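You operate a simulated robot arm through the tools that you are given. There is no shell and no other tool.

You run a simulated robot arm. Do the job below in one go: nothing can be reset, and whatever is moved stays where it is left.

## Task
Pour short glass 4 on the sugar in beaker two and stir at 2 till it is gone.
Fine: empty the glass and put it back; go no higher than 2; leave the beaker on the stirrer, dial at 0; spill nothing. Set down upright: beaker two, what you pick out.

The check looks at the end state, three seconds after you hand in, the way a careful person would. Anything else that was tipped, shoved, dropped, spilled or broken makes it a failure.

## Robot
A 7-joint arm with a two-finger parallel gripper, fixed in place. Base frame: the origin is at the foot of the arm, x ahead of it, y to its left, z up; the work surface is at about z = 860. Lengths are in mm, angles in rad, forces in N, time in s.
Its first joint turns from -2.897 to 2.897 rad. Payload 4.4 kg.
The TCP is the grasp point between the finger pads, 23 mm short of the fingertips. In the tool frame z runs along the fingers and y along their closing line. Largest opening 94 mm; finger width 38, thickness 10; the body of the gripper, 54 by 96 mm, starts 39 mm behind the TCP.
Orientation is that of the tool frame in the base frame, as a unit quaternion [x, y, z, w]. With the fingers straight down and closing along the base's y, the tool's x points along the base's -x, its y along +y and its z along -z.

## Interface
- The arm moves only by the tool arm_command. Its argument "moves" is a list of rows, each a list of 3 entries, a list of its own where there are three numbers: the shift along the tool's x, y, z in mm, then the turn, a rotation vector about the tool's x, y, z in rad, then the finger opening in mm, from 0 to 94. In form: [[[dx, dy, dz], [ax, ay, az], jaw], ...]. A call has 1 to 20 rows; each row is the pose to reach, as a shift and turn from the pose commanded when the call began, along the tool's axes at that moment. Each row takes 0.2 s and may step no farther than 50 mm and 0.15 rad from the row before; otherwise, or with a gripper value out of range, the whole call is refused. A pose out of reach is approached as far as the arm can. The call stops where the force on the tool passes 40 N (or 10 N more than at its start, if that is more) or the arm is blocked; 0.2 s more then pass. Each finger travels about 72 mm/s and halts on what it meets, pressing with about 37 N; the grip force reading is that of the motor and also rises with nothing between the fingers. The clock runs only during rows and for 0.2 s after the last one: add rows that repeat a pose to give the fingers time. It gives the time, the measured TCP pose, the force on the tool (base axes), the opening and the grip force at its end, in the units of the frame above (readings bear some noise), with the torque about the TCP (base axes, N m) and any sound that the robot's microphone picked up.
- Cameras (640 x 400 px; columns grow to the right, rows downward): "scene" is fixed at [218.9, 499.5, 1465.2]; the picture's right is [0.65, -0.76, 0.00], its down [-0.52, -0.45, -0.73] and it looks along [0.55, 0.48, -0.68] (base axes); focal length 214 px, centre (320, 200). "wrist" rides on the gripper at [86, 16, -74] in the tool frame; the picture's right is [-0.18, 0.98, 0.00], its down [-0.58, -0.11, -0.81] and it looks along [-0.79, -0.15, 0.59] (tool axes); focal length 243 px, centre (320, 200). There is no depth. A picture from a camera that has moved, and an enlarged one, comes with that camera's place and axes in the base frame and with its lens.
- get_image(camera): a new picture of that camera. It takes no simulated time.
- close_up(camera, box): a new picture of the part [left, top, right, bottom] of that camera's present view, enlarged. It takes no simulated time.
- finish_job(): hands the job in; it is judged then, once.

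Nothing tells you positions but the pictures and the camera data. Unless the task says otherwise, let go and move clear before handing in.

The tools are called after "Call:" by a JSON object that holds its "op" and its "data". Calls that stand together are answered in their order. arm_command: Moves the arm, as the interface text tells. Its arguments: {"type":"object","properties":{"moves":{"type":"array","items":{"type":"array"}}},"required":["moves"]} The other tools are called the same way: get_image (camera) takes a picture; close_up (camera, box) takes an enlarged picture of a part of a camera's view; finish_job () hands the job in.

At the start:

```text
time: 0.0
tool_pos: [745.2, 104.3, 1176.1]
tool_rot: [0.0, 1.0, 0.0, 0.0]
wrist_force: [0.4, 0.2, 0.5]
ft_torque: [0.0, -0.02, 0.03]
width: 93.9
finger_force: 0.1
```

scene: 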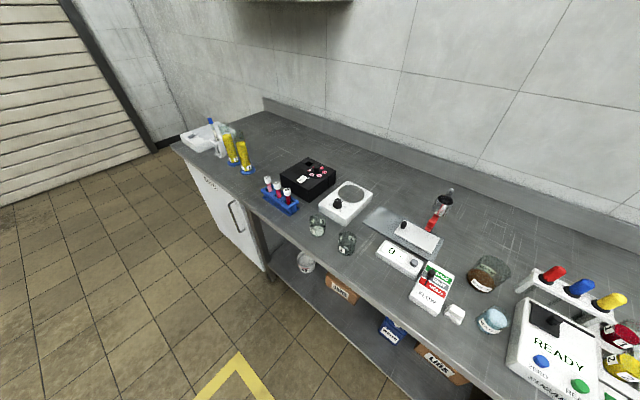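
wrist: 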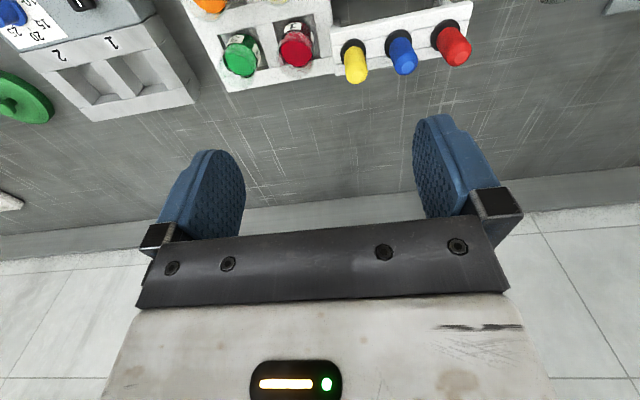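

I see a long bench with a stirrer, glasses, beakers and other lab items. I'll look closer before moving anything.

Call:
{"op": "close_up", "data": {"camera": "scene", "box": [160, 100, 320, 200]}}

Call:
{"op": "close_up", "data": {"camera": "scene", "box": [250, 160, 410, 260]}}

Call:
{"op": "close_up", "data": {"camera": "scene", "box": [360, 180, 520, 280]}}

Call:
{"op": "close_up", "data": {"camera": "scene", "box": [380, 240, 540, 340]}}

Call:
{"op": "close_up", "data": {"camera": "scene", "box": [480, 250, 640, 400]}}

```text
4.00 times, centred on (240, 150) of scene
camera zoom: at [218.9, 499.5, 1465.2], right [0.65, -0.76, 0.0], down [-0.52, -0.45, -0.73], along [0.55, 0.48, -0.68], focal length 858 px, centre (640, 400)
```

zoom: 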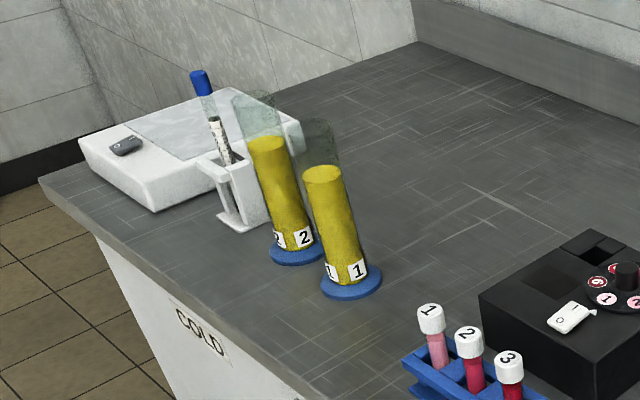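

```text
4.00 times, centred on (330, 210) of scene
camera zoom: at [218.9, 499.5, 1465.2], right [0.65, -0.76, 0.0], down [-0.52, -0.45, -0.73], along [0.55, 0.48, -0.68], focal length 858 px, centre (280, 160)
```

zoom: 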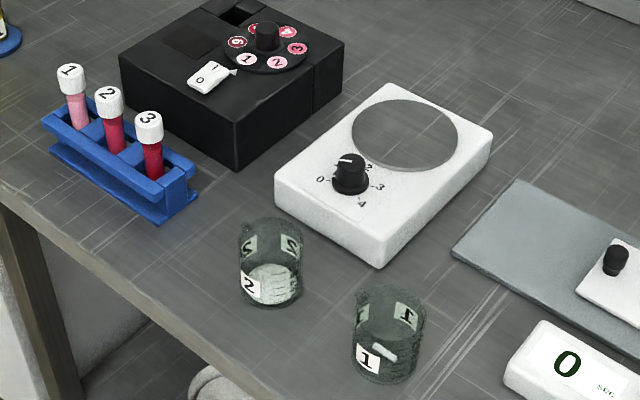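

```text
4.00 times, centred on (440, 230) of scene
camera zoom: at [218.9, 499.5, 1465.2], right [0.65, -0.76, 0.0], down [-0.52, -0.45, -0.73], along [0.55, 0.48, -0.68], focal length 858 px, centre (-160, 80)
```

zoom: 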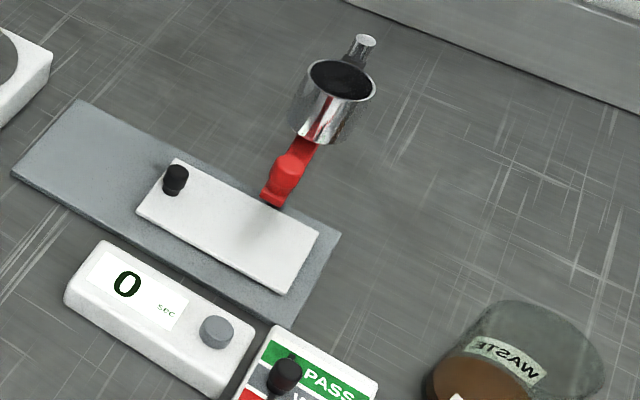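

```text
4.00 times, centred on (460, 290) of scene
camera zoom: at [218.9, 499.5, 1465.2], right [0.65, -0.76, 0.0], down [-0.52, -0.45, -0.73], along [0.55, 0.48, -0.68], focal length 858 px, centre (-240, -160)
```

zoom: 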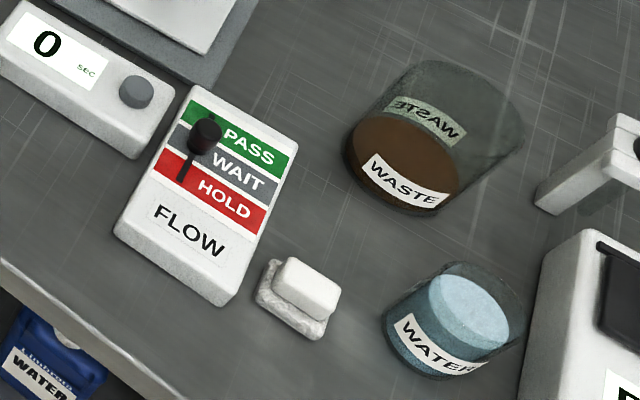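

```text
2.67 times, centred on (560, 325) of scene
camera zoom: at [218.9, 499.5, 1465.2], right [0.65, -0.76, 0.0], down [-0.52, -0.45, -0.73], along [0.55, 0.48, -0.68], focal length 572 px, centre (-320, -133)
```

zoom: 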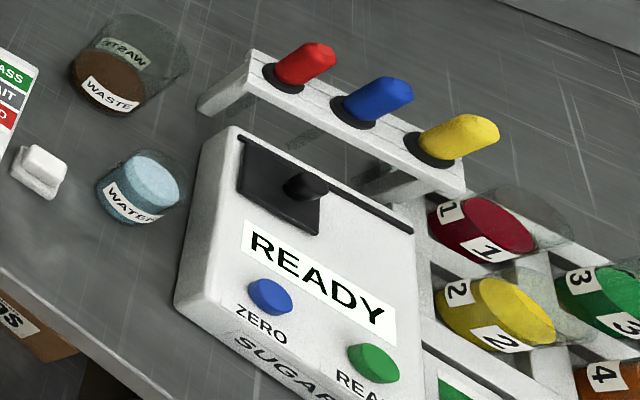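

The scene shows the beakers 1 and 2 and a stirrer to the left, with the rack of numbered glasses at the right, partly cut off. I'll turn the wrist camera, staying high, to see the right part of the bench first.

Call:
{"op": "arm_command", "data": {"moves": [[[0, 0, 0], [0, 0, 0.15], 94], [[0, 0, 0], [0, 0, 0.3], 94], [[0, 0, 0], [0, 0, 0.45], 94], [[0, 0, 0], [0, 0, 0.6], 94], [[0, 0, 0], [0, 0, 0.75], 94], [[0, 0, 0], [0, 0, 0.9], 94], [[0, 0, 0], [0, 0, 1.0], 94]]}}

Call:
{"op": "get_image", "data": {"camera": "wrist"}}

Call:
{"op": "get_image", "data": {"camera": "scene"}}

```text
time: 1.6
tool_pos: [745.4, 104.7, 1175.3]
tool_rot: [0.48, 0.877, 0.001, 0.001]
wrist_force: [0.1, 0.4, 0.8]
ft_torque: [-0.01, 0.0, 0.03]
width: 94.1
finger_force: 0.0
```

```text
taken
camera wrist: at [710.3, 185.7, 1248.2], right [0.93, 0.37, 0.0], down [0.22, -0.55, 0.81], along [0.3, -0.75, -0.59], focal length 243 px, centre (320, 200)
```

wrist: 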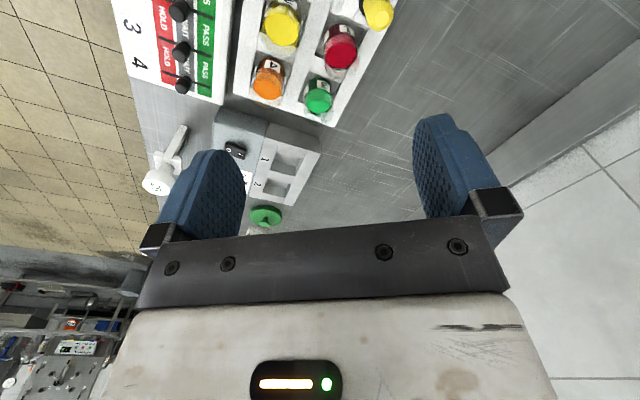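

```text
taken
```

scene: 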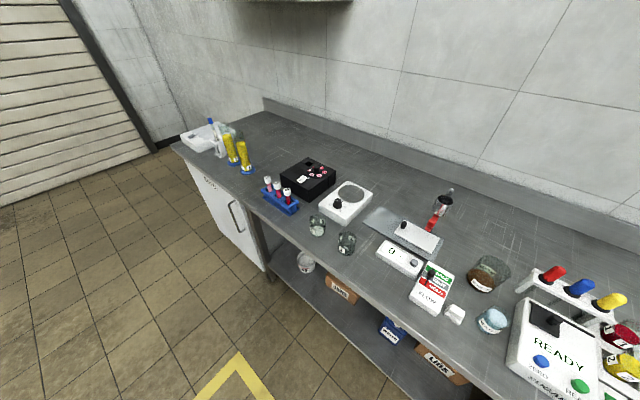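

The rack with glasses 1–4 sits next to a panel with small PASS/HOLD levers. I'll zoom in to read it.

Call:
{"op": "close_up", "data": {"camera": "wrist", "box": [100, 0, 260, 100]}}

Call:
{"op": "close_up", "data": {"camera": "wrist", "box": [220, 0, 400, 120]}}

Call:
{"op": "close_up", "data": {"camera": "wrist", "box": [120, 100, 340, 240]}}

```text
4.00 times, centred on (180, 50) of wrist
camera zoom: at [710.3, 185.7, 1248.2], right [0.93, 0.37, 0.0], down [0.22, -0.55, 0.81], along [0.3, -0.75, -0.59], focal length 970 px, centre (880, 800)
```

zoom: 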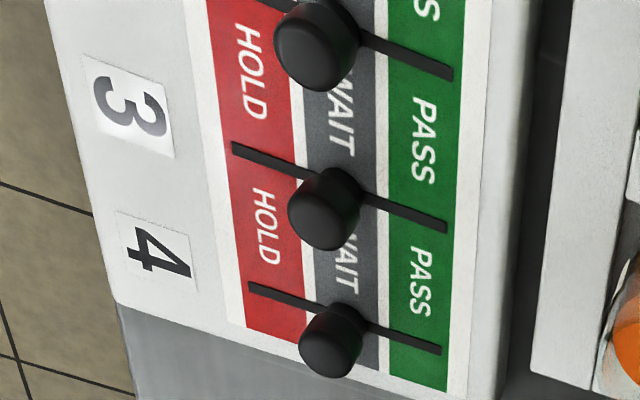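

```text
3.33 times, centred on (310, 60) of wrist
camera zoom: at [710.3, 185.7, 1248.2], right [0.93, 0.37, 0.0], down [0.22, -0.55, 0.81], along [0.3, -0.75, -0.59], focal length 809 px, centre (353, 667)
```

zoom: 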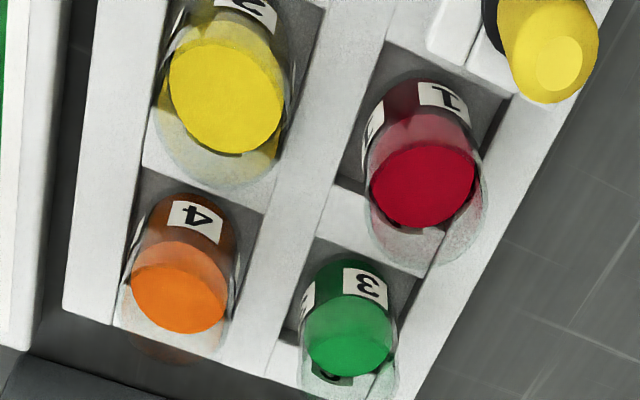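

```text
2.86 times, centred on (230, 170) of wrist
camera zoom: at [710.3, 185.7, 1248.2], right [0.93, 0.37, 0.0], down [0.22, -0.55, 0.81], along [0.3, -0.75, -0.59], focal length 693 px, centre (577, 286)
```

zoom: 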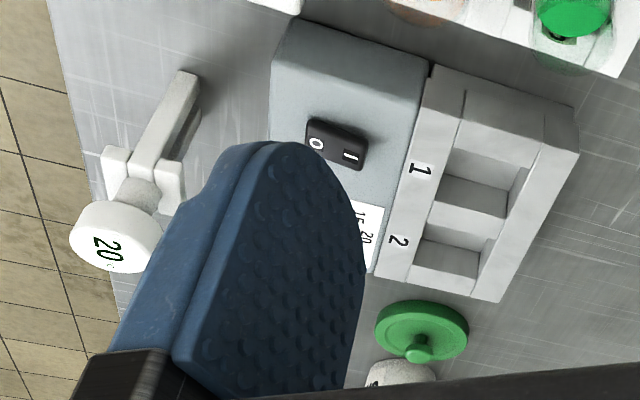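

Glass 4 (orange) stands at the front right of the 2x2 rack, near (714, -8). Next I'll swing left, staying high, to look at the stirrer and beakers.

Call:
{"op": "arm_command", "data": {"moves": [[[39, 0, 0], [0, 0, -0.149], 94], [[78, 0, 0], [0, 0, -0.298], 94], [[117, 0, 0], [0, 0, -0.447], 94], [[156, 0, 0], [0, 0, -0.596], 94], [[195, 0, 0], [0, 0, -0.745], 94], [[234, 0, 0], [0, 0, -0.894], 94], [[273, -2, 0], [0, 0, -1.043], 94], [[312, -4, 0], [0, 0, -1.192], 94], [[351, -6, 0], [0, 0, -1.341], 94], [[390, -8, 0], [0, 0, -1.49], 94], [[429, -9, 0], [0, 0, -1.639], 94], [[476, -9, 0], [0, 0, -1.785], 94]]}}

Call:
{"op": "get_image", "data": {"camera": "wrist"}}

Call:
{"op": "get_image", "data": {"camera": "scene"}}

```text
time: 4.2
tool_pos: [480.6, 500.8, 1174.7]
tool_rot: [-0.383, 0.924, 0.0, 0.0]
wrist_force: [-0.4, 0.7, 0.1]
ft_torque: [-0.02, 0.01, 0.0]
width: 94.2
finger_force: 0.1
```

```text
taken
camera wrist: at [406.9, 450.1, 1249.0], right [-0.57, 0.82, 0.0], down [0.49, 0.33, 0.81], along [0.67, 0.46, -0.59], focal length 243 px, centre (320, 200)
```

wrist: 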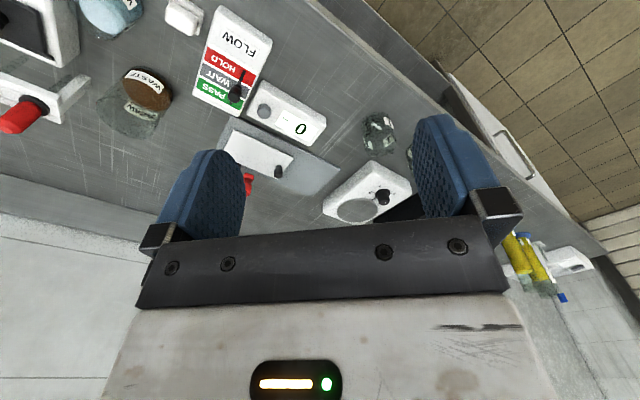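

```text
taken
```

scene: 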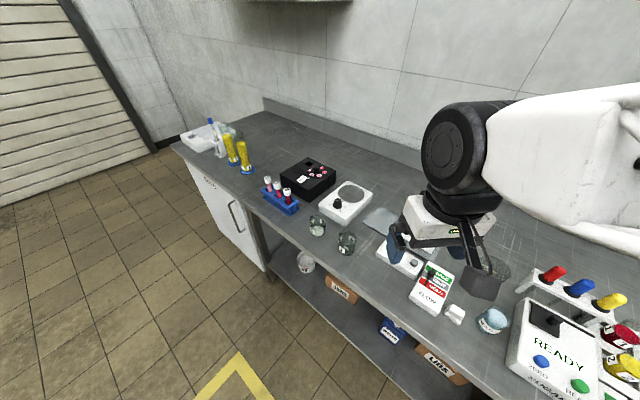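

The stirrer plate triangulates to about (783, 820), which is far out, so the tool will have to tilt to reach it. I'll look closer at the beakers, the stirrer and its dial.

Call:
{"op": "close_up", "data": {"camera": "wrist", "box": [310, 90, 470, 240]}}

Call:
{"op": "close_up", "data": {"camera": "scene", "box": [296, 200, 376, 260]}}

Call:
{"op": "close_up", "data": {"camera": "scene", "box": [310, 170, 390, 230]}}

```text
2.67 times, centred on (390, 165) of wrist
camera zoom: at [406.9, 450.1, 1249.0], right [-0.57, 0.82, 0.0], down [0.49, 0.33, 0.81], along [0.67, 0.46, -0.59], focal length 647 px, centre (133, 293)
```

zoom: 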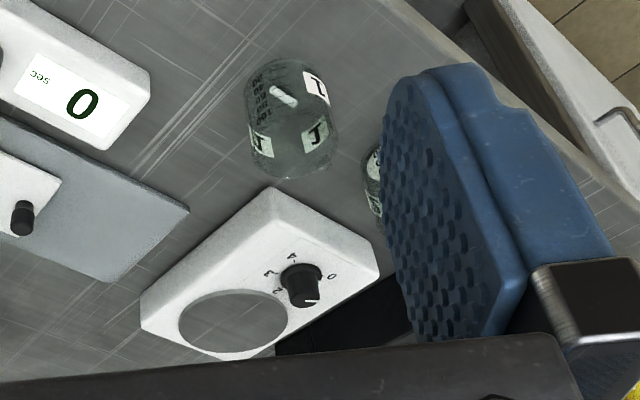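

```text
6.67 times, centred on (336, 230) of scene
camera zoom: at [218.9, 499.5, 1465.2], right [0.65, -0.76, 0.0], down [-0.52, -0.45, -0.73], along [0.55, 0.48, -0.68], focal length 1430 px, centre (213, 0)
```

zoom: 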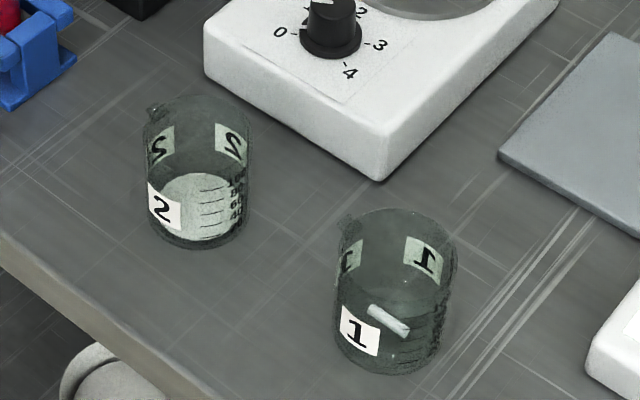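

```text
6.67 times, centred on (350, 200) of scene
camera zoom: at [218.9, 499.5, 1465.2], right [0.65, -0.76, 0.0], down [-0.52, -0.45, -0.73], along [0.55, 0.48, -0.68], focal length 1430 px, centre (120, 200)
```

zoom: 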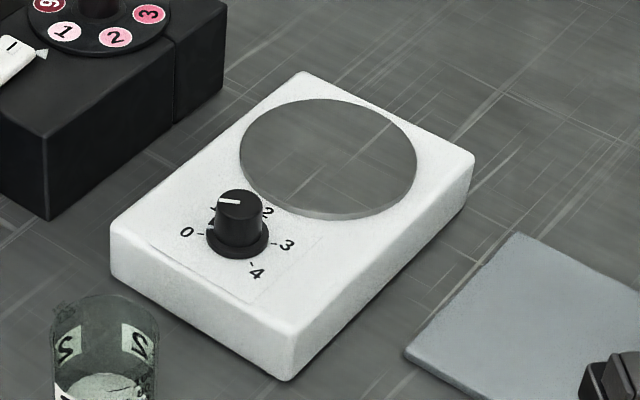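

Beaker 2 holds white sugar, and beaker 1 holds a small white bar. The plate centre is about (792, 828, 896), about 1146 mm from the base, so I'll check in free air how far the arm gets with the tool tilted outward.

Call:
{"op": "arm_command", "data": {"moves": [[[-40, 0, 0], [0, -0.14, 0], 94], [[-80, 0, 0], [0, -0.28, 0], 94], [[-120, 0, 0], [0, -0.42, 0], 94], [[-160, 0, 0], [0, -0.56, 0], 94], [[-200, 0, 0], [0, -0.7, 0], 94], [[-240, 0, 10], [0, -0.785, 0], 94], [[-280, 0, 20], [0, -0.785, 0], 94], [[-320, 0, 30], [0, -0.785, 0], 94], [[-360, 0, 40], [0, -0.785, 0], 94], [[-400, 0, 50], [0, -0.785, 0], 94], [[-440, 0, 60], [0, -0.785, 0], 94]]}}

Call:
{"op": "get_image", "data": {"camera": "wrist"}}

Call:
{"op": "get_image", "data": {"camera": "scene"}}

```text
time: 6.6
tool_pos: [790.7, 810.8, 1115.7]
tool_rot: [-0.353, 0.854, 0.146, 0.353]
wrist_force: [1.2, -0.1, -0.1]
ft_torque: [0.02, 0.06, -0.01]
width: 94.1
finger_force: 0.0
```

```text
taken
camera wrist: at [695.6, 741.7, 1106.3], right [-0.6, 0.79, 0.13], down [-0.04, -0.19, 0.98], along [0.8, 0.59, 0.14], focal length 243 px, centre (320, 200)
```

wrist: 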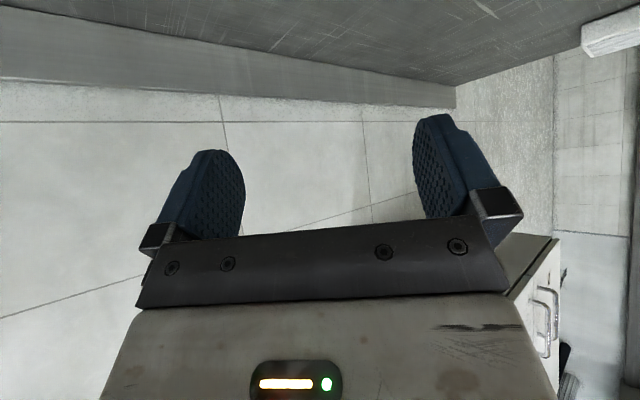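

```text
taken
```

scene: 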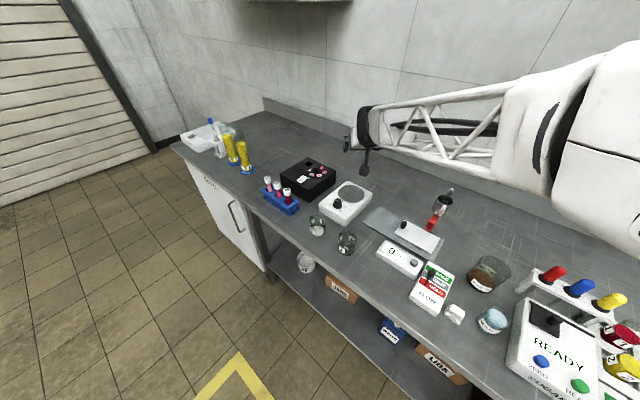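

The arm with its long extension reaches over the plate at a 45° tilt, so the stirrer is reachable. Next I'll come back over beaker 2 and look inside it to see whether it has a stir bar.

Call:
{"op": "arm_command", "data": {"moves": [[[21.7, 24.7, -20.3], [0, 0.117, 0], 94], [[43.3, 49.4, -40.6], [0, 0.233, 0], 94], [[65, 74.1, -60.9], [0, 0.35, 0], 94], [[86.7, 98.8, -81.2], [0, 0.467, 0], 94], [[108.3, 123.5, -101.4], [0, 0.583, 0], 94], [[130, 148.2, -121.7], [0, 0.7, 0], 94]]}}

Call:
{"op": "get_image", "data": {"camera": "wrist"}}

Call:
{"op": "get_image", "data": {"camera": "scene"}}

```text
time: 8.0
tool_pos: [562.6, 790.3, 1108.1]
tool_rot: [-0.382, 0.923, 0.016, 0.038]
wrist_force: [-0.2, 0.2, 0.2]
ft_torque: [0.01, -0.05, 0.0]
width: 94.1
finger_force: 0.0
```

```text
taken
camera wrist: at [483.6, 736.6, 1174.3], right [-0.56, 0.83, 0.02], down [0.44, 0.28, 0.85], along [0.7, 0.49, -0.52], focal length 243 px, centre (320, 200)
```

wrist: 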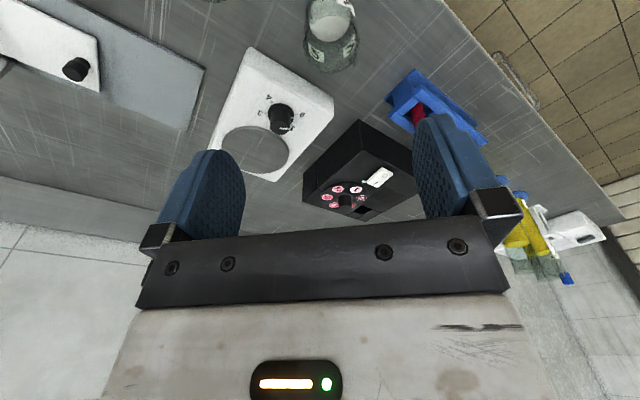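

```text
taken
```

scene: 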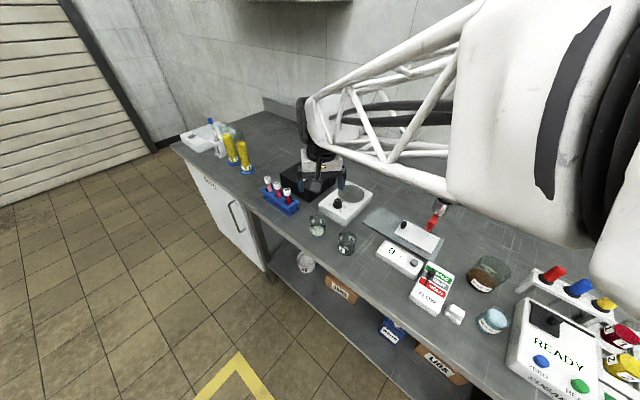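

The arm is now over the beakers at about 1108 mm height. I'll zoom into beaker 2 and the stirrer dial.

Call:
{"op": "close_up", "data": {"camera": "wrist", "box": [280, 0, 400, 80]}}

Call:
{"op": "close_up", "data": {"camera": "wrist", "box": [200, 50, 360, 190]}}

```text
5.00 times, centred on (340, 40) of wrist
camera zoom: at [483.6, 736.6, 1174.3], right [-0.56, 0.83, 0.02], down [0.44, 0.28, 0.85], along [0.7, 0.49, -0.52], focal length 1213 px, centre (220, 1000)
```

zoom: 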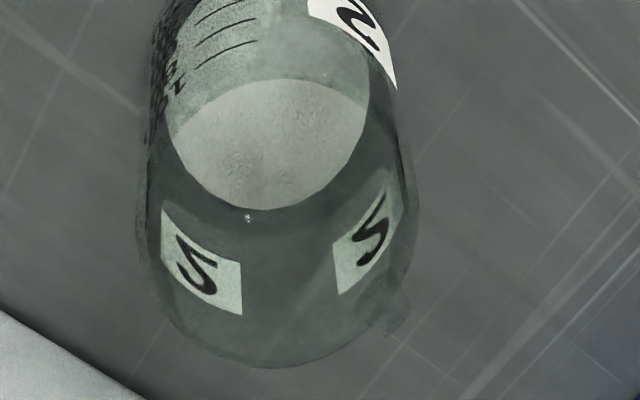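

```text
2.86 times, centred on (280, 120) of wrist
camera zoom: at [483.6, 736.6, 1174.3], right [-0.56, 0.83, 0.02], down [0.44, 0.28, 0.85], along [0.7, 0.49, -0.52], focal length 693 px, centre (434, 429)
```

zoom: 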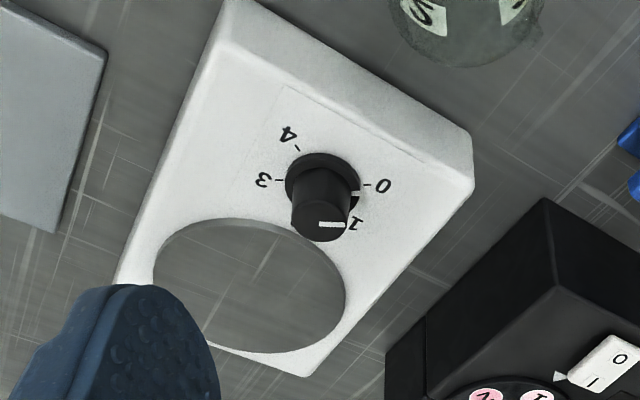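

Beaker 2's rim centre triangulates to about (572.5, 815.5, 938), with a diameter of about 55 mm and its spout toward +y. No bar is visible on the sugar. I'll check in free air that a tilted tool gets low enough over the stirrer plate.

Call:
{"op": "arm_command", "data": {"moves": [[[-31.1, -22.6, 5.6], [0, -0.117, 0], 94], [[-62.2, -45.1, 11.1], [0, -0.233, 0], 94], [[-93.3, -67.7, 16.7], [0, -0.35, 0], 94], [[-124.4, -90.3, 22.3], [0, -0.467, 0], 94], [[-155.5, -112.8, 27.8], [0, -0.583, 0], 94], [[-186.6, -135.4, 33.4], [0, -0.7, 0], 94], [[-183, -135.4, 76], [0, -0.7, 0], 94], [[-179.5, -135.4, 119], [0, -0.7, 0], 94], [[-175.9, -135.4, 162.9], [0, -0.7, 0], 94]]}}

Call:
{"op": "get_image", "data": {"camera": "scene"}}

Call:
{"op": "close_up", "data": {"camera": "scene", "box": [290, 160, 410, 250]}}

```text
time: 10.0
tool_pos: [791.3, 828.1, 962.2]
tool_rot: [-0.353, 0.853, 0.147, 0.355]
wrist_force: [0.5, 0.4, 0.4]
ft_torque: [-0.03, 0.04, -0.02]
width: 93.8
finger_force: 0.0
```

```text
taken
```

scene: 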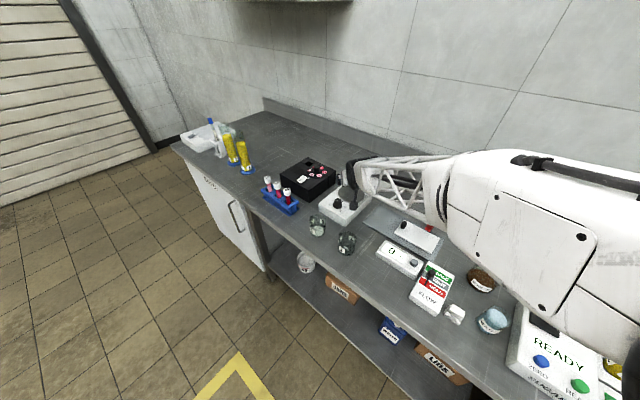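

```text
4.44 times, centred on (350, 205) of scene
camera zoom: at [218.9, 499.5, 1465.2], right [0.65, -0.76, 0.0], down [-0.52, -0.45, -0.73], along [0.55, 0.48, -0.68], focal length 953 px, centre (187, 178)
```

zoom: 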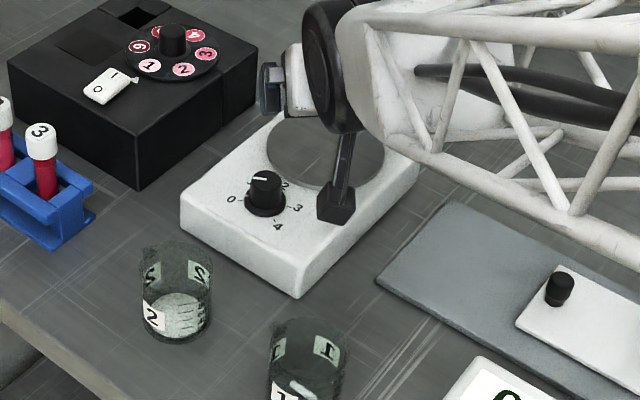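

It reaches with room to spare at a 45° tilt. I'll test whether a gentler tilt of about 0.5 rad also reaches there, because that keeps the camera block higher above the stirrer.

Call:
{"op": "arm_command", "data": {"moves": [[[0, 0, 0], [0, 0.1, 0], 94], [[0, 0, 0], [0, 0.2, 0], 94], [[0, 0, 0], [0, 0.285, 0], 94], [[0, 0, 0], [0, 0.285, 0], 94]]}}

Call:
{"op": "close_up", "data": {"camera": "scene", "box": [290, 160, 410, 250]}}

Call:
{"op": "get_image", "data": {"camera": "wrist"}}

```text
time: 11.0
tool_pos: [791.1, 827.6, 962.2]
tool_rot: [-0.371, 0.895, 0.094, 0.228]
wrist_force: [-0.9, -0.4, 0.5]
ft_torque: [0.02, -0.01, 0.0]
width: 93.8
finger_force: 0.0
```

```text
4.44 times, centred on (350, 205) of scene
camera zoom: at [218.9, 499.5, 1465.2], right [0.65, -0.76, 0.0], down [-0.52, -0.45, -0.73], along [0.55, 0.48, -0.68], focal length 953 px, centre (187, 178)
```

zoom: 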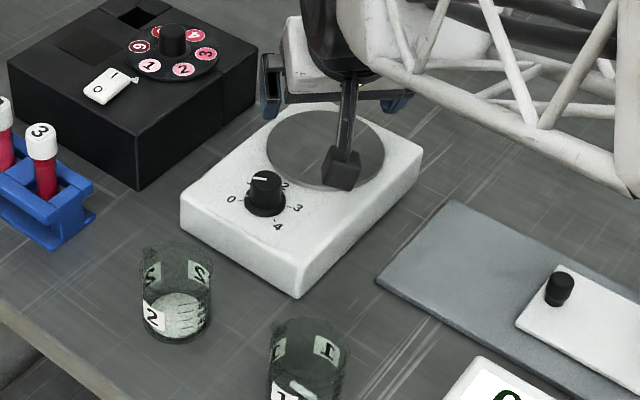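

```text
taken
camera wrist: at [698.1, 760.0, 984.6], right [-0.58, 0.81, 0.09], down [0.16, 0.01, 0.99], along [0.8, 0.59, -0.14], focal length 243 px, centre (320, 200)
```

wrist: 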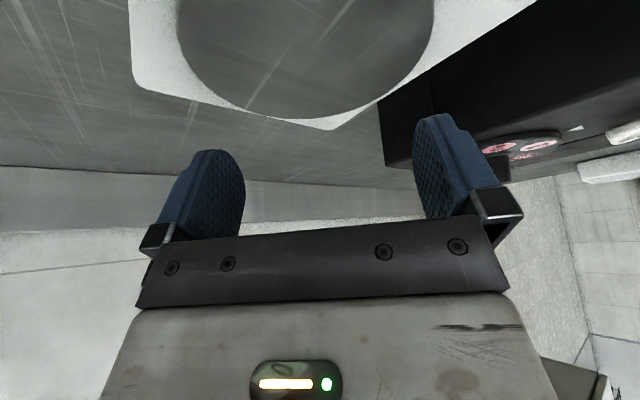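

A 0.5 rad tilt reaches the plate too. Now I'll move back above beaker 2 at about z=1000 with the same tilt and check alignment before lowering.

Call:
{"op": "arm_command", "data": {"moves": [[[-19.2, 0, -35.1], [0, 0, 0], 94], [[10, 29.3, -50.4], [0, 0, 0], 94], [[38.7, 58.5, -65.7], [0, 0, 0], 94], [[67.5, 87.8, -81], [0, 0, 0], 94], [[96.4, 117, -96.4], [0, 0, 0], 94], [[125.2, 146.3, -111.7], [0, 0, 0], 94], [[125.2, 146.3, -111.7], [0, 0, 0], 94]]}}

Call:
{"op": "close_up", "data": {"camera": "scene", "box": [270, 180, 390, 270]}}

Call:
{"op": "get_image", "data": {"camera": "wrist"}}

```text
time: 12.6
tool_pos: [572.3, 814.1, 1001.3]
tool_rot: [-0.371, 0.895, 0.095, 0.229]
wrist_force: [-0.5, -0.4, -0.3]
ft_torque: [0.0, 0.0, -0.02]
width: 93.9
finger_force: 0.0
```

```text
4.44 times, centred on (330, 225) of scene
camera zoom: at [218.9, 499.5, 1465.2], right [0.65, -0.76, 0.0], down [-0.52, -0.45, -0.73], along [0.55, 0.48, -0.68], focal length 953 px, centre (276, 89)
```

zoom: 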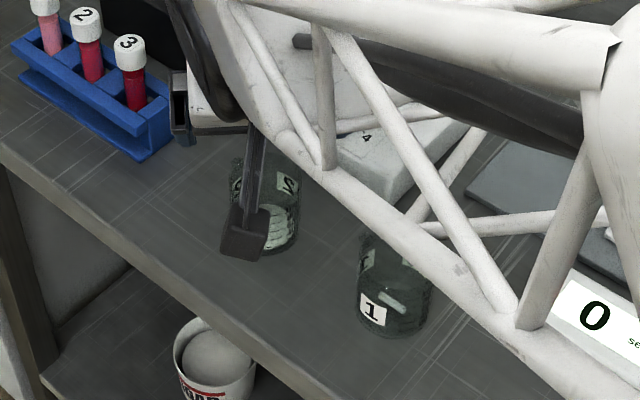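

```text
taken
camera wrist: at [480.4, 747.2, 1023.5], right [-0.58, 0.81, 0.09], down [0.16, 0.01, 0.99], along [0.8, 0.59, -0.14], focal length 243 px, centre (320, 200)
```

wrist: 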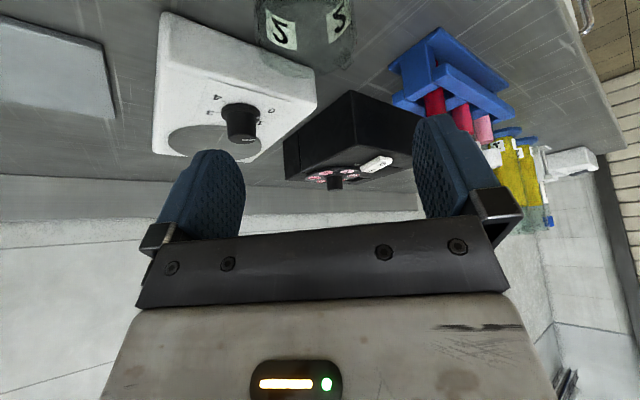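

Beaker 2 lies centred between the open fingers laterally. I'll lower to about z=905 around it.

Call:
{"op": "arm_command", "data": {"moves": [[[11.4, 0, 20.9], [0, 0, 0], 94], [[22.8, 0, 41.7], [0, 0, 0], 94], [[34.1, 0, 62.6], [0, 0, 0], 94], [[45.5, 0, 83.4], [0, 0, 0], 94], [[45.5, 0, 83.4], [0, 0, 0], 94]]}}

Call:
{"op": "close_up", "data": {"camera": "scene", "box": [270, 180, 390, 270]}}

Call:
{"op": "get_image", "data": {"camera": "wrist"}}

```text
time: 13.8
tool_pos: [572.2, 816.0, 905.7]
tool_rot: [-0.371, 0.895, 0.095, 0.229]
wrist_force: [0.2, -0.7, -0.3]
ft_torque: [0.0, 0.03, -0.01]
width: 94.0
finger_force: 0.0
```

```text
4.44 times, centred on (330, 225) of scene
camera zoom: at [218.9, 499.5, 1465.2], right [0.65, -0.76, 0.0], down [-0.52, -0.45, -0.73], along [0.55, 0.48, -0.68], focal length 953 px, centre (276, 89)
```

zoom: 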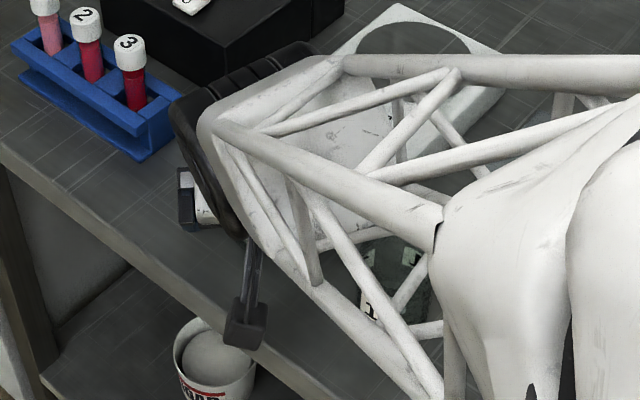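

```text
taken
camera wrist: at [479.7, 748.6, 928.0], right [-0.58, 0.81, 0.09], down [0.16, 0.01, 0.99], along [0.8, 0.59, -0.14], focal length 243 px, centre (320, 200)
```

wrist: 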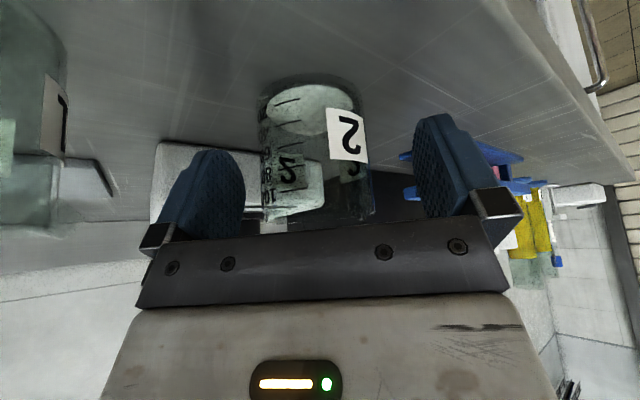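

Beaker 2 now sits between the fingers, nearly centred. I'll take a closer look at the sugar from the side before closing.

Call:
{"op": "close_up", "data": {"camera": "wrist", "box": [230, 60, 400, 230]}}

Call:
{"op": "close_up", "data": {"camera": "wrist", "box": [250, 70, 330, 130]}}

Call:
{"op": "close_up", "data": {"camera": "wrist", "box": [0, 0, 120, 230]}}

```text
2.35 times, centred on (315, 145) of wrist
camera zoom: at [479.7, 748.6, 928.0], right [-0.58, 0.81, 0.09], down [0.16, 0.01, 0.99], along [0.8, 0.59, -0.14], focal length 571 px, centre (332, 329)
```

zoom: 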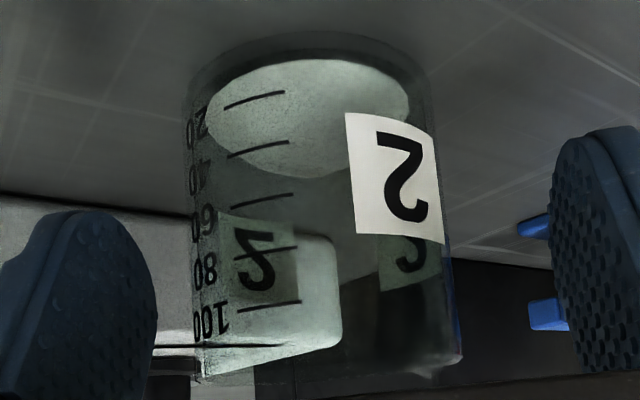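

```text
6.67 times, centred on (290, 100) of wrist
camera zoom: at [479.7, 748.6, 928.0], right [-0.58, 0.81, 0.09], down [0.16, 0.01, 0.99], along [0.8, 0.59, -0.14], focal length 1618 px, centre (520, 867)
```

zoom: 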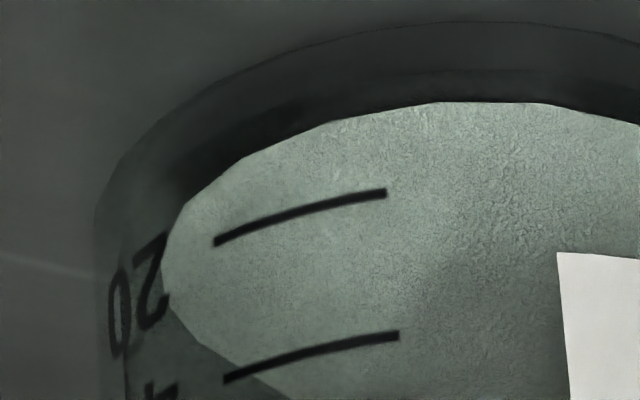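

```text
1.74 times, centred on (60, 115) of wrist
camera zoom: at [479.7, 748.6, 928.0], right [-0.58, 0.81, 0.09], down [0.16, 0.01, 0.99], along [0.8, 0.59, -0.14], focal length 422 px, centre (772, 348)
```

zoom: 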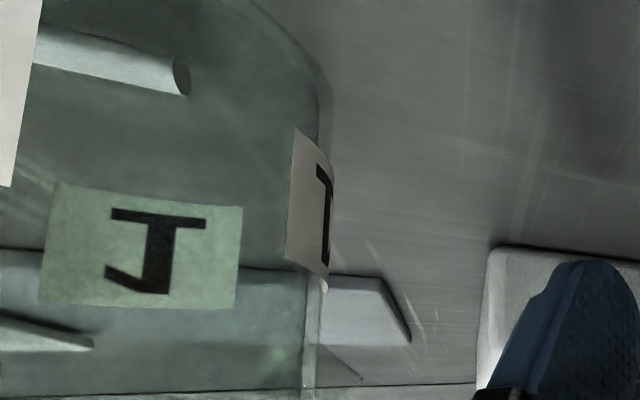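

The sugar is a thin layer at the beaker's bottom, with no bar visible in it. I'll close on the beaker.

Call:
{"op": "arm_command", "data": {"moves": [[[0, 0, 0], [0, 0, 0], 75], [[0, 0, 0], [0, 0, 0], 65], [[0, 0, 0], [0, 0, 0], 50], [[0, 0, 0], [0, 0, 0], 40], [[0, 0, 0], [0, 0, 0], 40]]}}

Call:
{"op": "get_image", "data": {"camera": "wrist"}}

```text
time: 15.0
tool_pos: [571.0, 816.2, 905.1]
tool_rot: [-0.372, 0.895, 0.094, 0.229]
wrist_force: [0.1, 0.6, 1.0]
ft_torque: [0.0, -0.03, 0.02]
width: 53.2
finger_force: 36.9
```

```text
taken
camera wrist: at [479.7, 748.6, 928.3], right [-0.58, 0.81, 0.09], down [0.16, 0.01, 0.99], along [0.8, 0.59, -0.14], focal length 243 px, centre (320, 200)
```

wrist: 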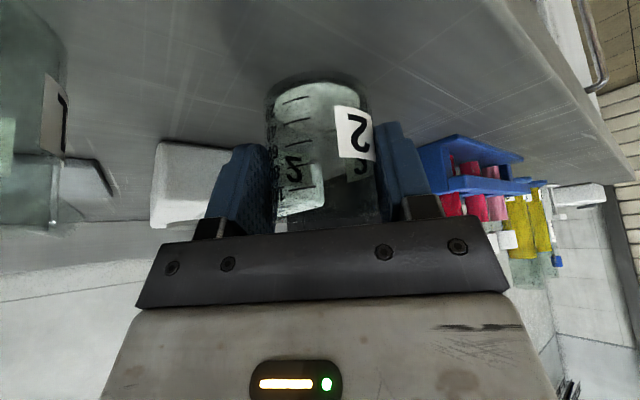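

The beaker is held at 53 mm width with a firm grip. I'll lift it straight up about 105 mm.

Call:
{"op": "arm_command", "data": {"moves": [[[-2.4, 0, -4.4], [0, 0, 0], 40], [[-7.2, 0, -13.2], [0, 0, 0], 40], [[-14.4, 0, -26.3], [0, 0, 0], 40], [[-24, 0, -43.9], [0, 0, 0], 40], [[-33.5, 0, -61.4], [0, 0, 0], 40], [[-43.1, 0, -79], [0, 0, 0], 40], [[-50.3, 0, -92.2], [0, 0, 0], 40], [[-50.3, 0, -92.2], [0, 0, 0], 40]]}}

Call:
{"op": "close_up", "data": {"camera": "scene", "box": [270, 160, 430, 270]}}

Call:
{"op": "get_image", "data": {"camera": "wrist"}}

```text
time: 16.8
tool_pos: [571.7, 816.6, 1010.2]
tool_rot: [-0.371, 0.895, 0.095, 0.229]
wrist_force: [0.1, -0.7, -1.1]
ft_torque: [-0.01, 0.02, -0.01]
width: 53.3
finger_force: 36.8
```

```text
3.64 times, centred on (350, 215) of scene
camera zoom: at [218.9, 499.5, 1465.2], right [0.65, -0.76, 0.0], down [-0.52, -0.45, -0.73], along [0.55, 0.48, -0.68], focal length 780 px, centre (211, 146)
```

zoom: 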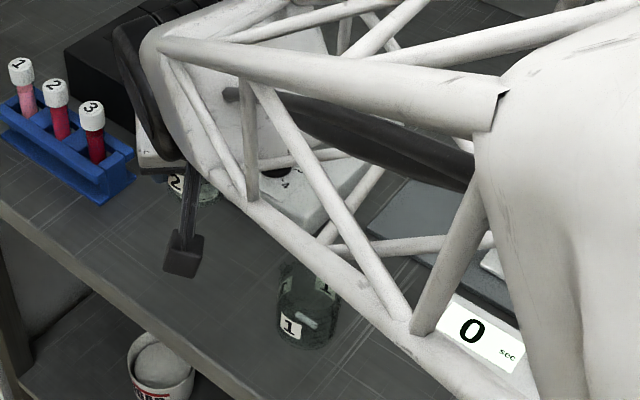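

```text
taken
camera wrist: at [479.5, 748.5, 1033.2], right [-0.58, 0.81, 0.09], down [0.16, 0.01, 0.99], along [0.8, 0.59, -0.14], focal length 243 px, centre (320, 200)
```

wrist: 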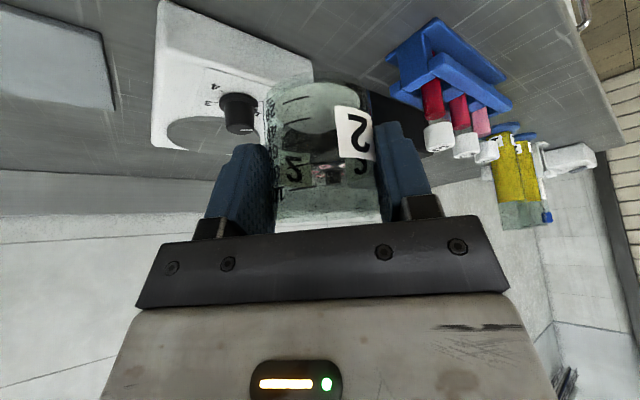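

The beaker is up and clear. I'll carry it level to above the plate centre at about (792, 828).

Call:
{"op": "arm_command", "data": {"moves": [[[-7, -7, 4], [0, 0, 0], 40], [[-24, -24.5, 13], [0, 0, 0], 40], [[-45, -46, 24.6], [0, 0, 0], 40], [[-66, -67.5, 36], [0, 0, 0], 40], [[-87, -89, 47.5], [0, 0, 0], 40], [[-108, -110.5, 59], [0, 0, 0], 40], [[-127, -130, 69.4], [0, 0, 0], 40], [[-139, -142, 76], [0, 0, 0], 40], [[-143.9, -147.2, 78.6], [0, 0, 0], 40], [[-143.9, -147.2, 78.6], [0, 0, 0], 40]]}}

Call:
{"op": "close_up", "data": {"camera": "scene", "box": [290, 150, 410, 240]}}

Call:
{"op": "get_image", "data": {"camera": "wrist"}}

```text
time: 19.0
tool_pos: [791.8, 827.9, 1009.2]
tool_rot: [-0.371, 0.896, 0.095, 0.227]
wrist_force: [0.3, 0.1, 0.9]
ft_torque: [0.03, 0.02, -0.01]
width: 53.3
finger_force: 36.7
```

```text
4.44 times, centred on (350, 195) of scene
camera zoom: at [218.9, 499.5, 1465.2], right [0.65, -0.76, 0.0], down [-0.52, -0.45, -0.73], along [0.55, 0.48, -0.68], focal length 953 px, centre (187, 222)
```

zoom: 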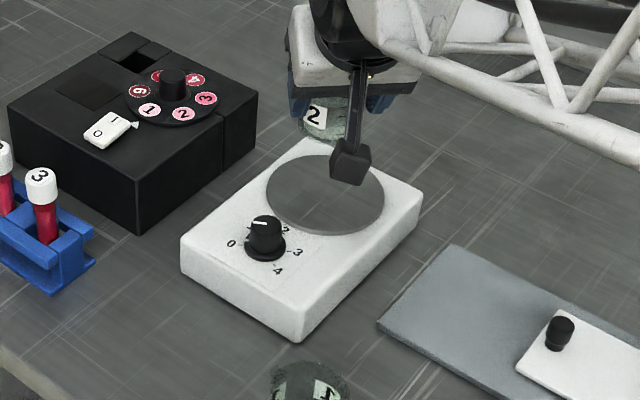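

```text
taken
camera wrist: at [700.3, 760.4, 1031.8], right [-0.58, 0.81, 0.09], down [0.16, 0.01, 0.99], along [0.8, 0.59, -0.14], focal length 243 px, centre (320, 200)
```

wrist: 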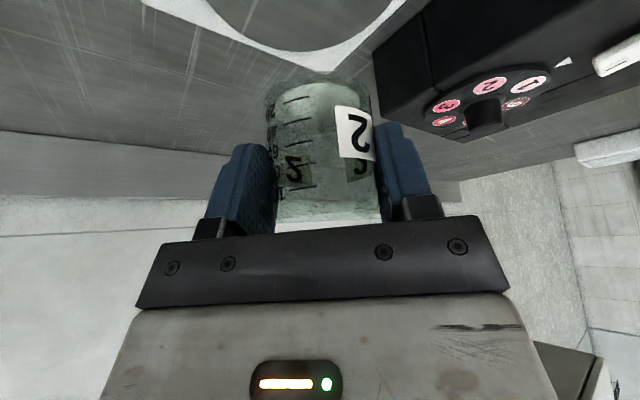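

The beaker is over the plate centre. I'll lower it to a few mm above the expected plate height.

Call:
{"op": "arm_command", "data": {"moves": [[[4.8, 0, 8.8], [0, 0, 0], 40], [[12, 0, 21.9], [0, 0, 0], 40], [[19.2, 0, 35.1], [0, 0, 0], 40], [[25, 0, 46], [0, 0, 0], 40], [[29.7, 0, 54.4], [0, 0, 0], 40], [[29.7, 0, 54.4], [0, 0, 0], 40]]}}

Call:
{"op": "close_up", "data": {"camera": "scene", "box": [310, 160, 390, 220]}}

Call:
{"op": "close_up", "data": {"camera": "wrist", "box": [200, 0, 440, 150]}}

```text
time: 20.4
tool_pos: [791.3, 827.5, 952.0]
tool_rot: [-0.371, 0.895, 0.096, 0.23]
wrist_force: [6.6, -1.0, 31.3]
ft_torque: [-0.08, -0.79, 0.06]
width: 54.1
finger_force: 36.4
```

```text
6.67 times, centred on (350, 190) of scene
camera zoom: at [218.9, 499.5, 1465.2], right [0.65, -0.76, 0.0], down [-0.52, -0.45, -0.73], along [0.55, 0.48, -0.68], focal length 1430 px, centre (120, 267)
```

zoom: 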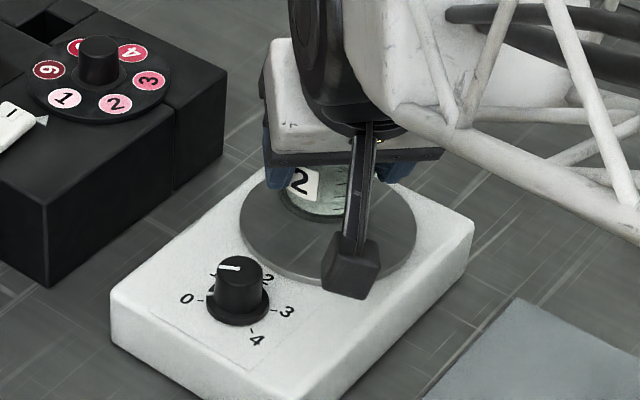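

```text
2.67 times, centred on (320, 75) of wrist
camera zoom: at [699.6, 760.7, 974.3], right [-0.58, 0.81, 0.09], down [0.16, 0.01, 0.99], along [0.8, 0.59, -0.13], focal length 647 px, centre (320, 533)
```

zoom: 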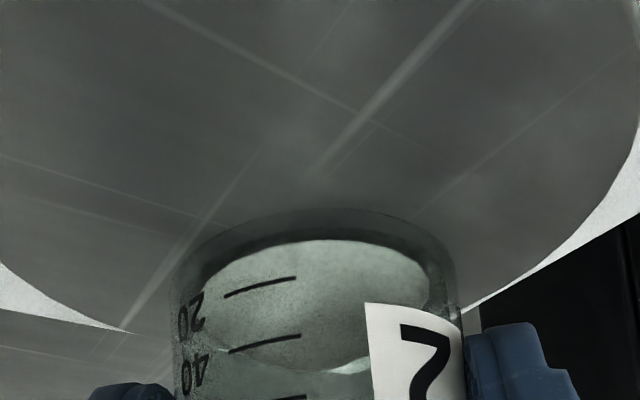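

The plate is higher than I assumed: the beaker already touches with TCP at z≈952, so the plate is near z=907 and its centre near (780, 822). I'll back off 10 mm, shift to that centre and recheck.

Call:
{"op": "arm_command", "data": {"moves": [[[-2.4, 0, -4.4], [0, 0, 0], 40], [[-4.8, 0, -8.8], [0, 0, 0], 40], [[-7.2, 0, -13.2], [0, 0, 0], 40], [[-3.5, 1.4, -15.2], [0, 0, 0], 40], [[0.3, 2.9, -17.3], [0, 0, 0], 40], [[4, 4.3, -19.3], [0, 0, 0], 40], [[4, 4.3, -19.3], [0, 0, 0], 40]]}}

Call:
{"op": "close_up", "data": {"camera": "scene", "box": [310, 160, 390, 220]}}

Call:
{"op": "get_image", "data": {"camera": "wrist"}}

```text
time: 22.0
tool_pos: [779.2, 821.9, 962.4]
tool_rot: [-0.371, 0.895, 0.094, 0.229]
wrist_force: [0.0, -0.7, -0.9]
ft_torque: [-0.05, 0.0, 0.02]
width: 53.2
finger_force: 37.4
```

```text
6.67 times, centred on (350, 190) of scene
camera zoom: at [218.9, 499.5, 1465.2], right [0.65, -0.76, 0.0], down [-0.52, -0.45, -0.73], along [0.55, 0.48, -0.68], focal length 1430 px, centre (120, 267)
```

zoom: 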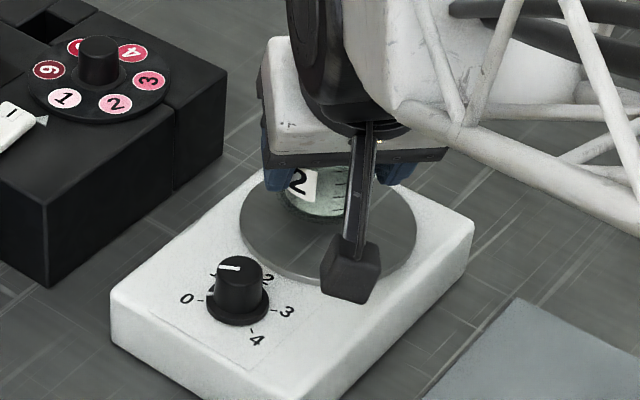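

```text
taken
camera wrist: at [686.9, 753.7, 985.3], right [-0.58, 0.81, 0.09], down [0.16, 0.01, 0.99], along [0.8, 0.59, -0.14], focal length 243 px, centre (320, 200)
```

wrist: 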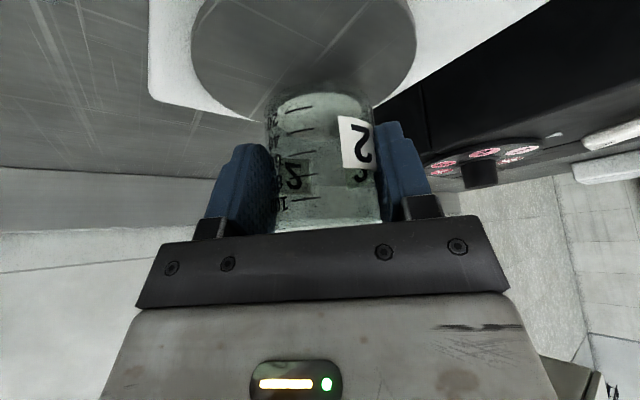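

The beaker slid up a few mm in the grip when it touched, so its base should now meet the plate at TCP z≈948. I'll shift slightly toward centre and lower gently in small steps.

Call:
{"op": "arm_command", "data": {"moves": [[[0.6, -3.5, -0.3], [0, 0, 0], 40], [[2.5, -3.5, 3.2], [0, 0, 0], 40], [[4.4, -3.5, 6.7], [0, 0, 0], 40], [[5.4, -3.5, 8.4], [0, 0, 0], 40], [[5.4, -3.5, 8.4], [0, 0, 0], 40]]}}

Call:
{"op": "arm_command", "data": {"moves": [[[0.5, 0, 0.88], [0, 0, 0], 40], [[0.96, 0, 1.76], [0, 0, 0], 40], [[0.96, 0, 1.76], [0, 0, 0], 40]]}}

```text
time: 23.2
tool_pos: [780.6, 817.3, 952.8]
tool_rot: [-0.37, 0.895, 0.095, 0.229]
wrist_force: [0.5, 0.1, -0.6]
ft_torque: [-0.01, -0.05, 0.0]
width: 53.3
finger_force: 36.3
```

```text
time: 24.0
tool_pos: [781.7, 818.4, 951.7]
tool_rot: [-0.371, 0.895, 0.095, 0.229]
wrist_force: [-0.5, 0.3, -0.4]
ft_torque: [-0.04, -0.01, -0.03]
width: 53.2
finger_force: 36.6
```

No contact yet at z≈951. I'll continue down in small steps.

Call:
{"op": "arm_command", "data": {"moves": [[[0.5, 0, 0.88], [0, 0, 0], 40], [[0.96, 0, 1.76], [0, 0, 0], 40], [[0.96, 0, 1.76], [0, 0, 0], 40]]}}

Call:
{"op": "close_up", "data": {"camera": "wrist", "box": [200, 0, 440, 150]}}

```text
time: 24.8
tool_pos: [783.0, 818.7, 951.4]
tool_rot: [-0.37, 0.895, 0.095, 0.23]
wrist_force: [-3.7, -1.4, 17.9]
ft_torque: [0.14, 0.01, 0.06]
width: 53.2
finger_force: 36.5
```

```text
2.67 times, centred on (320, 75) of wrist
camera zoom: at [689.8, 751.3, 973.6], right [-0.58, 0.81, 0.09], down [0.16, 0.01, 0.99], along [0.8, 0.59, -0.14], focal length 647 px, centre (320, 533)
```

zoom: 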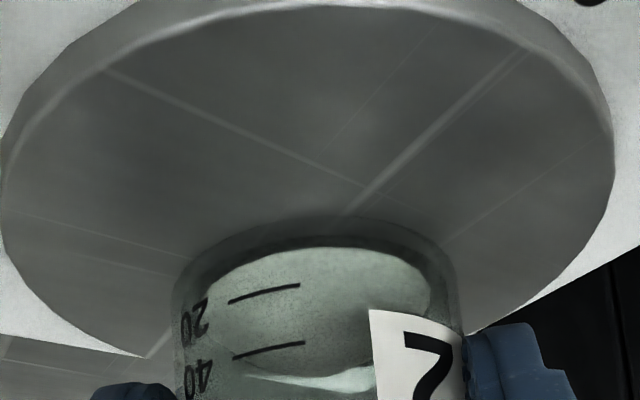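

The beaker is touching the plate now. I'll check in the scene view how well it is centred before letting go.

Call:
{"op": "close_up", "data": {"camera": "scene", "box": [325, 165, 375, 205]}}

Call:
{"op": "get_image", "data": {"camera": "wrist"}}

```text
10.00 times, centred on (350, 185) of scene
camera zoom: at [218.9, 499.5, 1465.2], right [0.65, -0.76, 0.0], down [-0.52, -0.45, -0.73], along [0.55, 0.48, -0.68], focal length 2145 px, centre (20, 350)
```

zoom: 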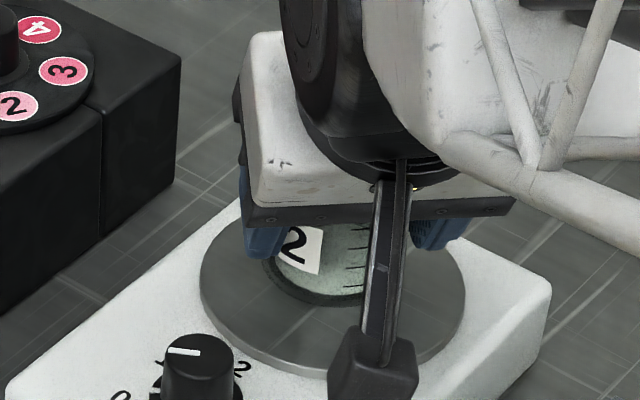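

```text
taken
camera wrist: at [689.8, 751.3, 973.6], right [-0.58, 0.81, 0.09], down [0.16, 0.01, 0.99], along [0.8, 0.59, -0.14], focal length 243 px, centre (320, 200)
```

wrist: 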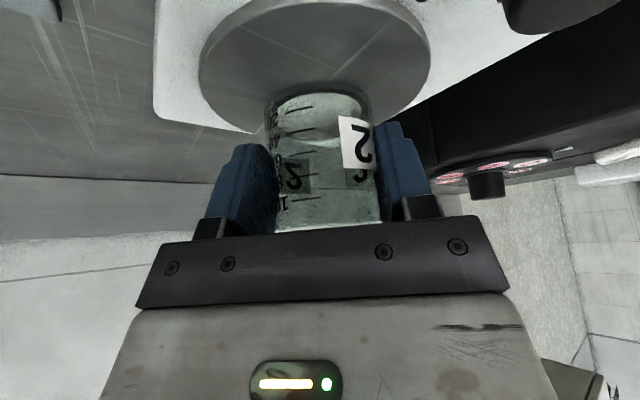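

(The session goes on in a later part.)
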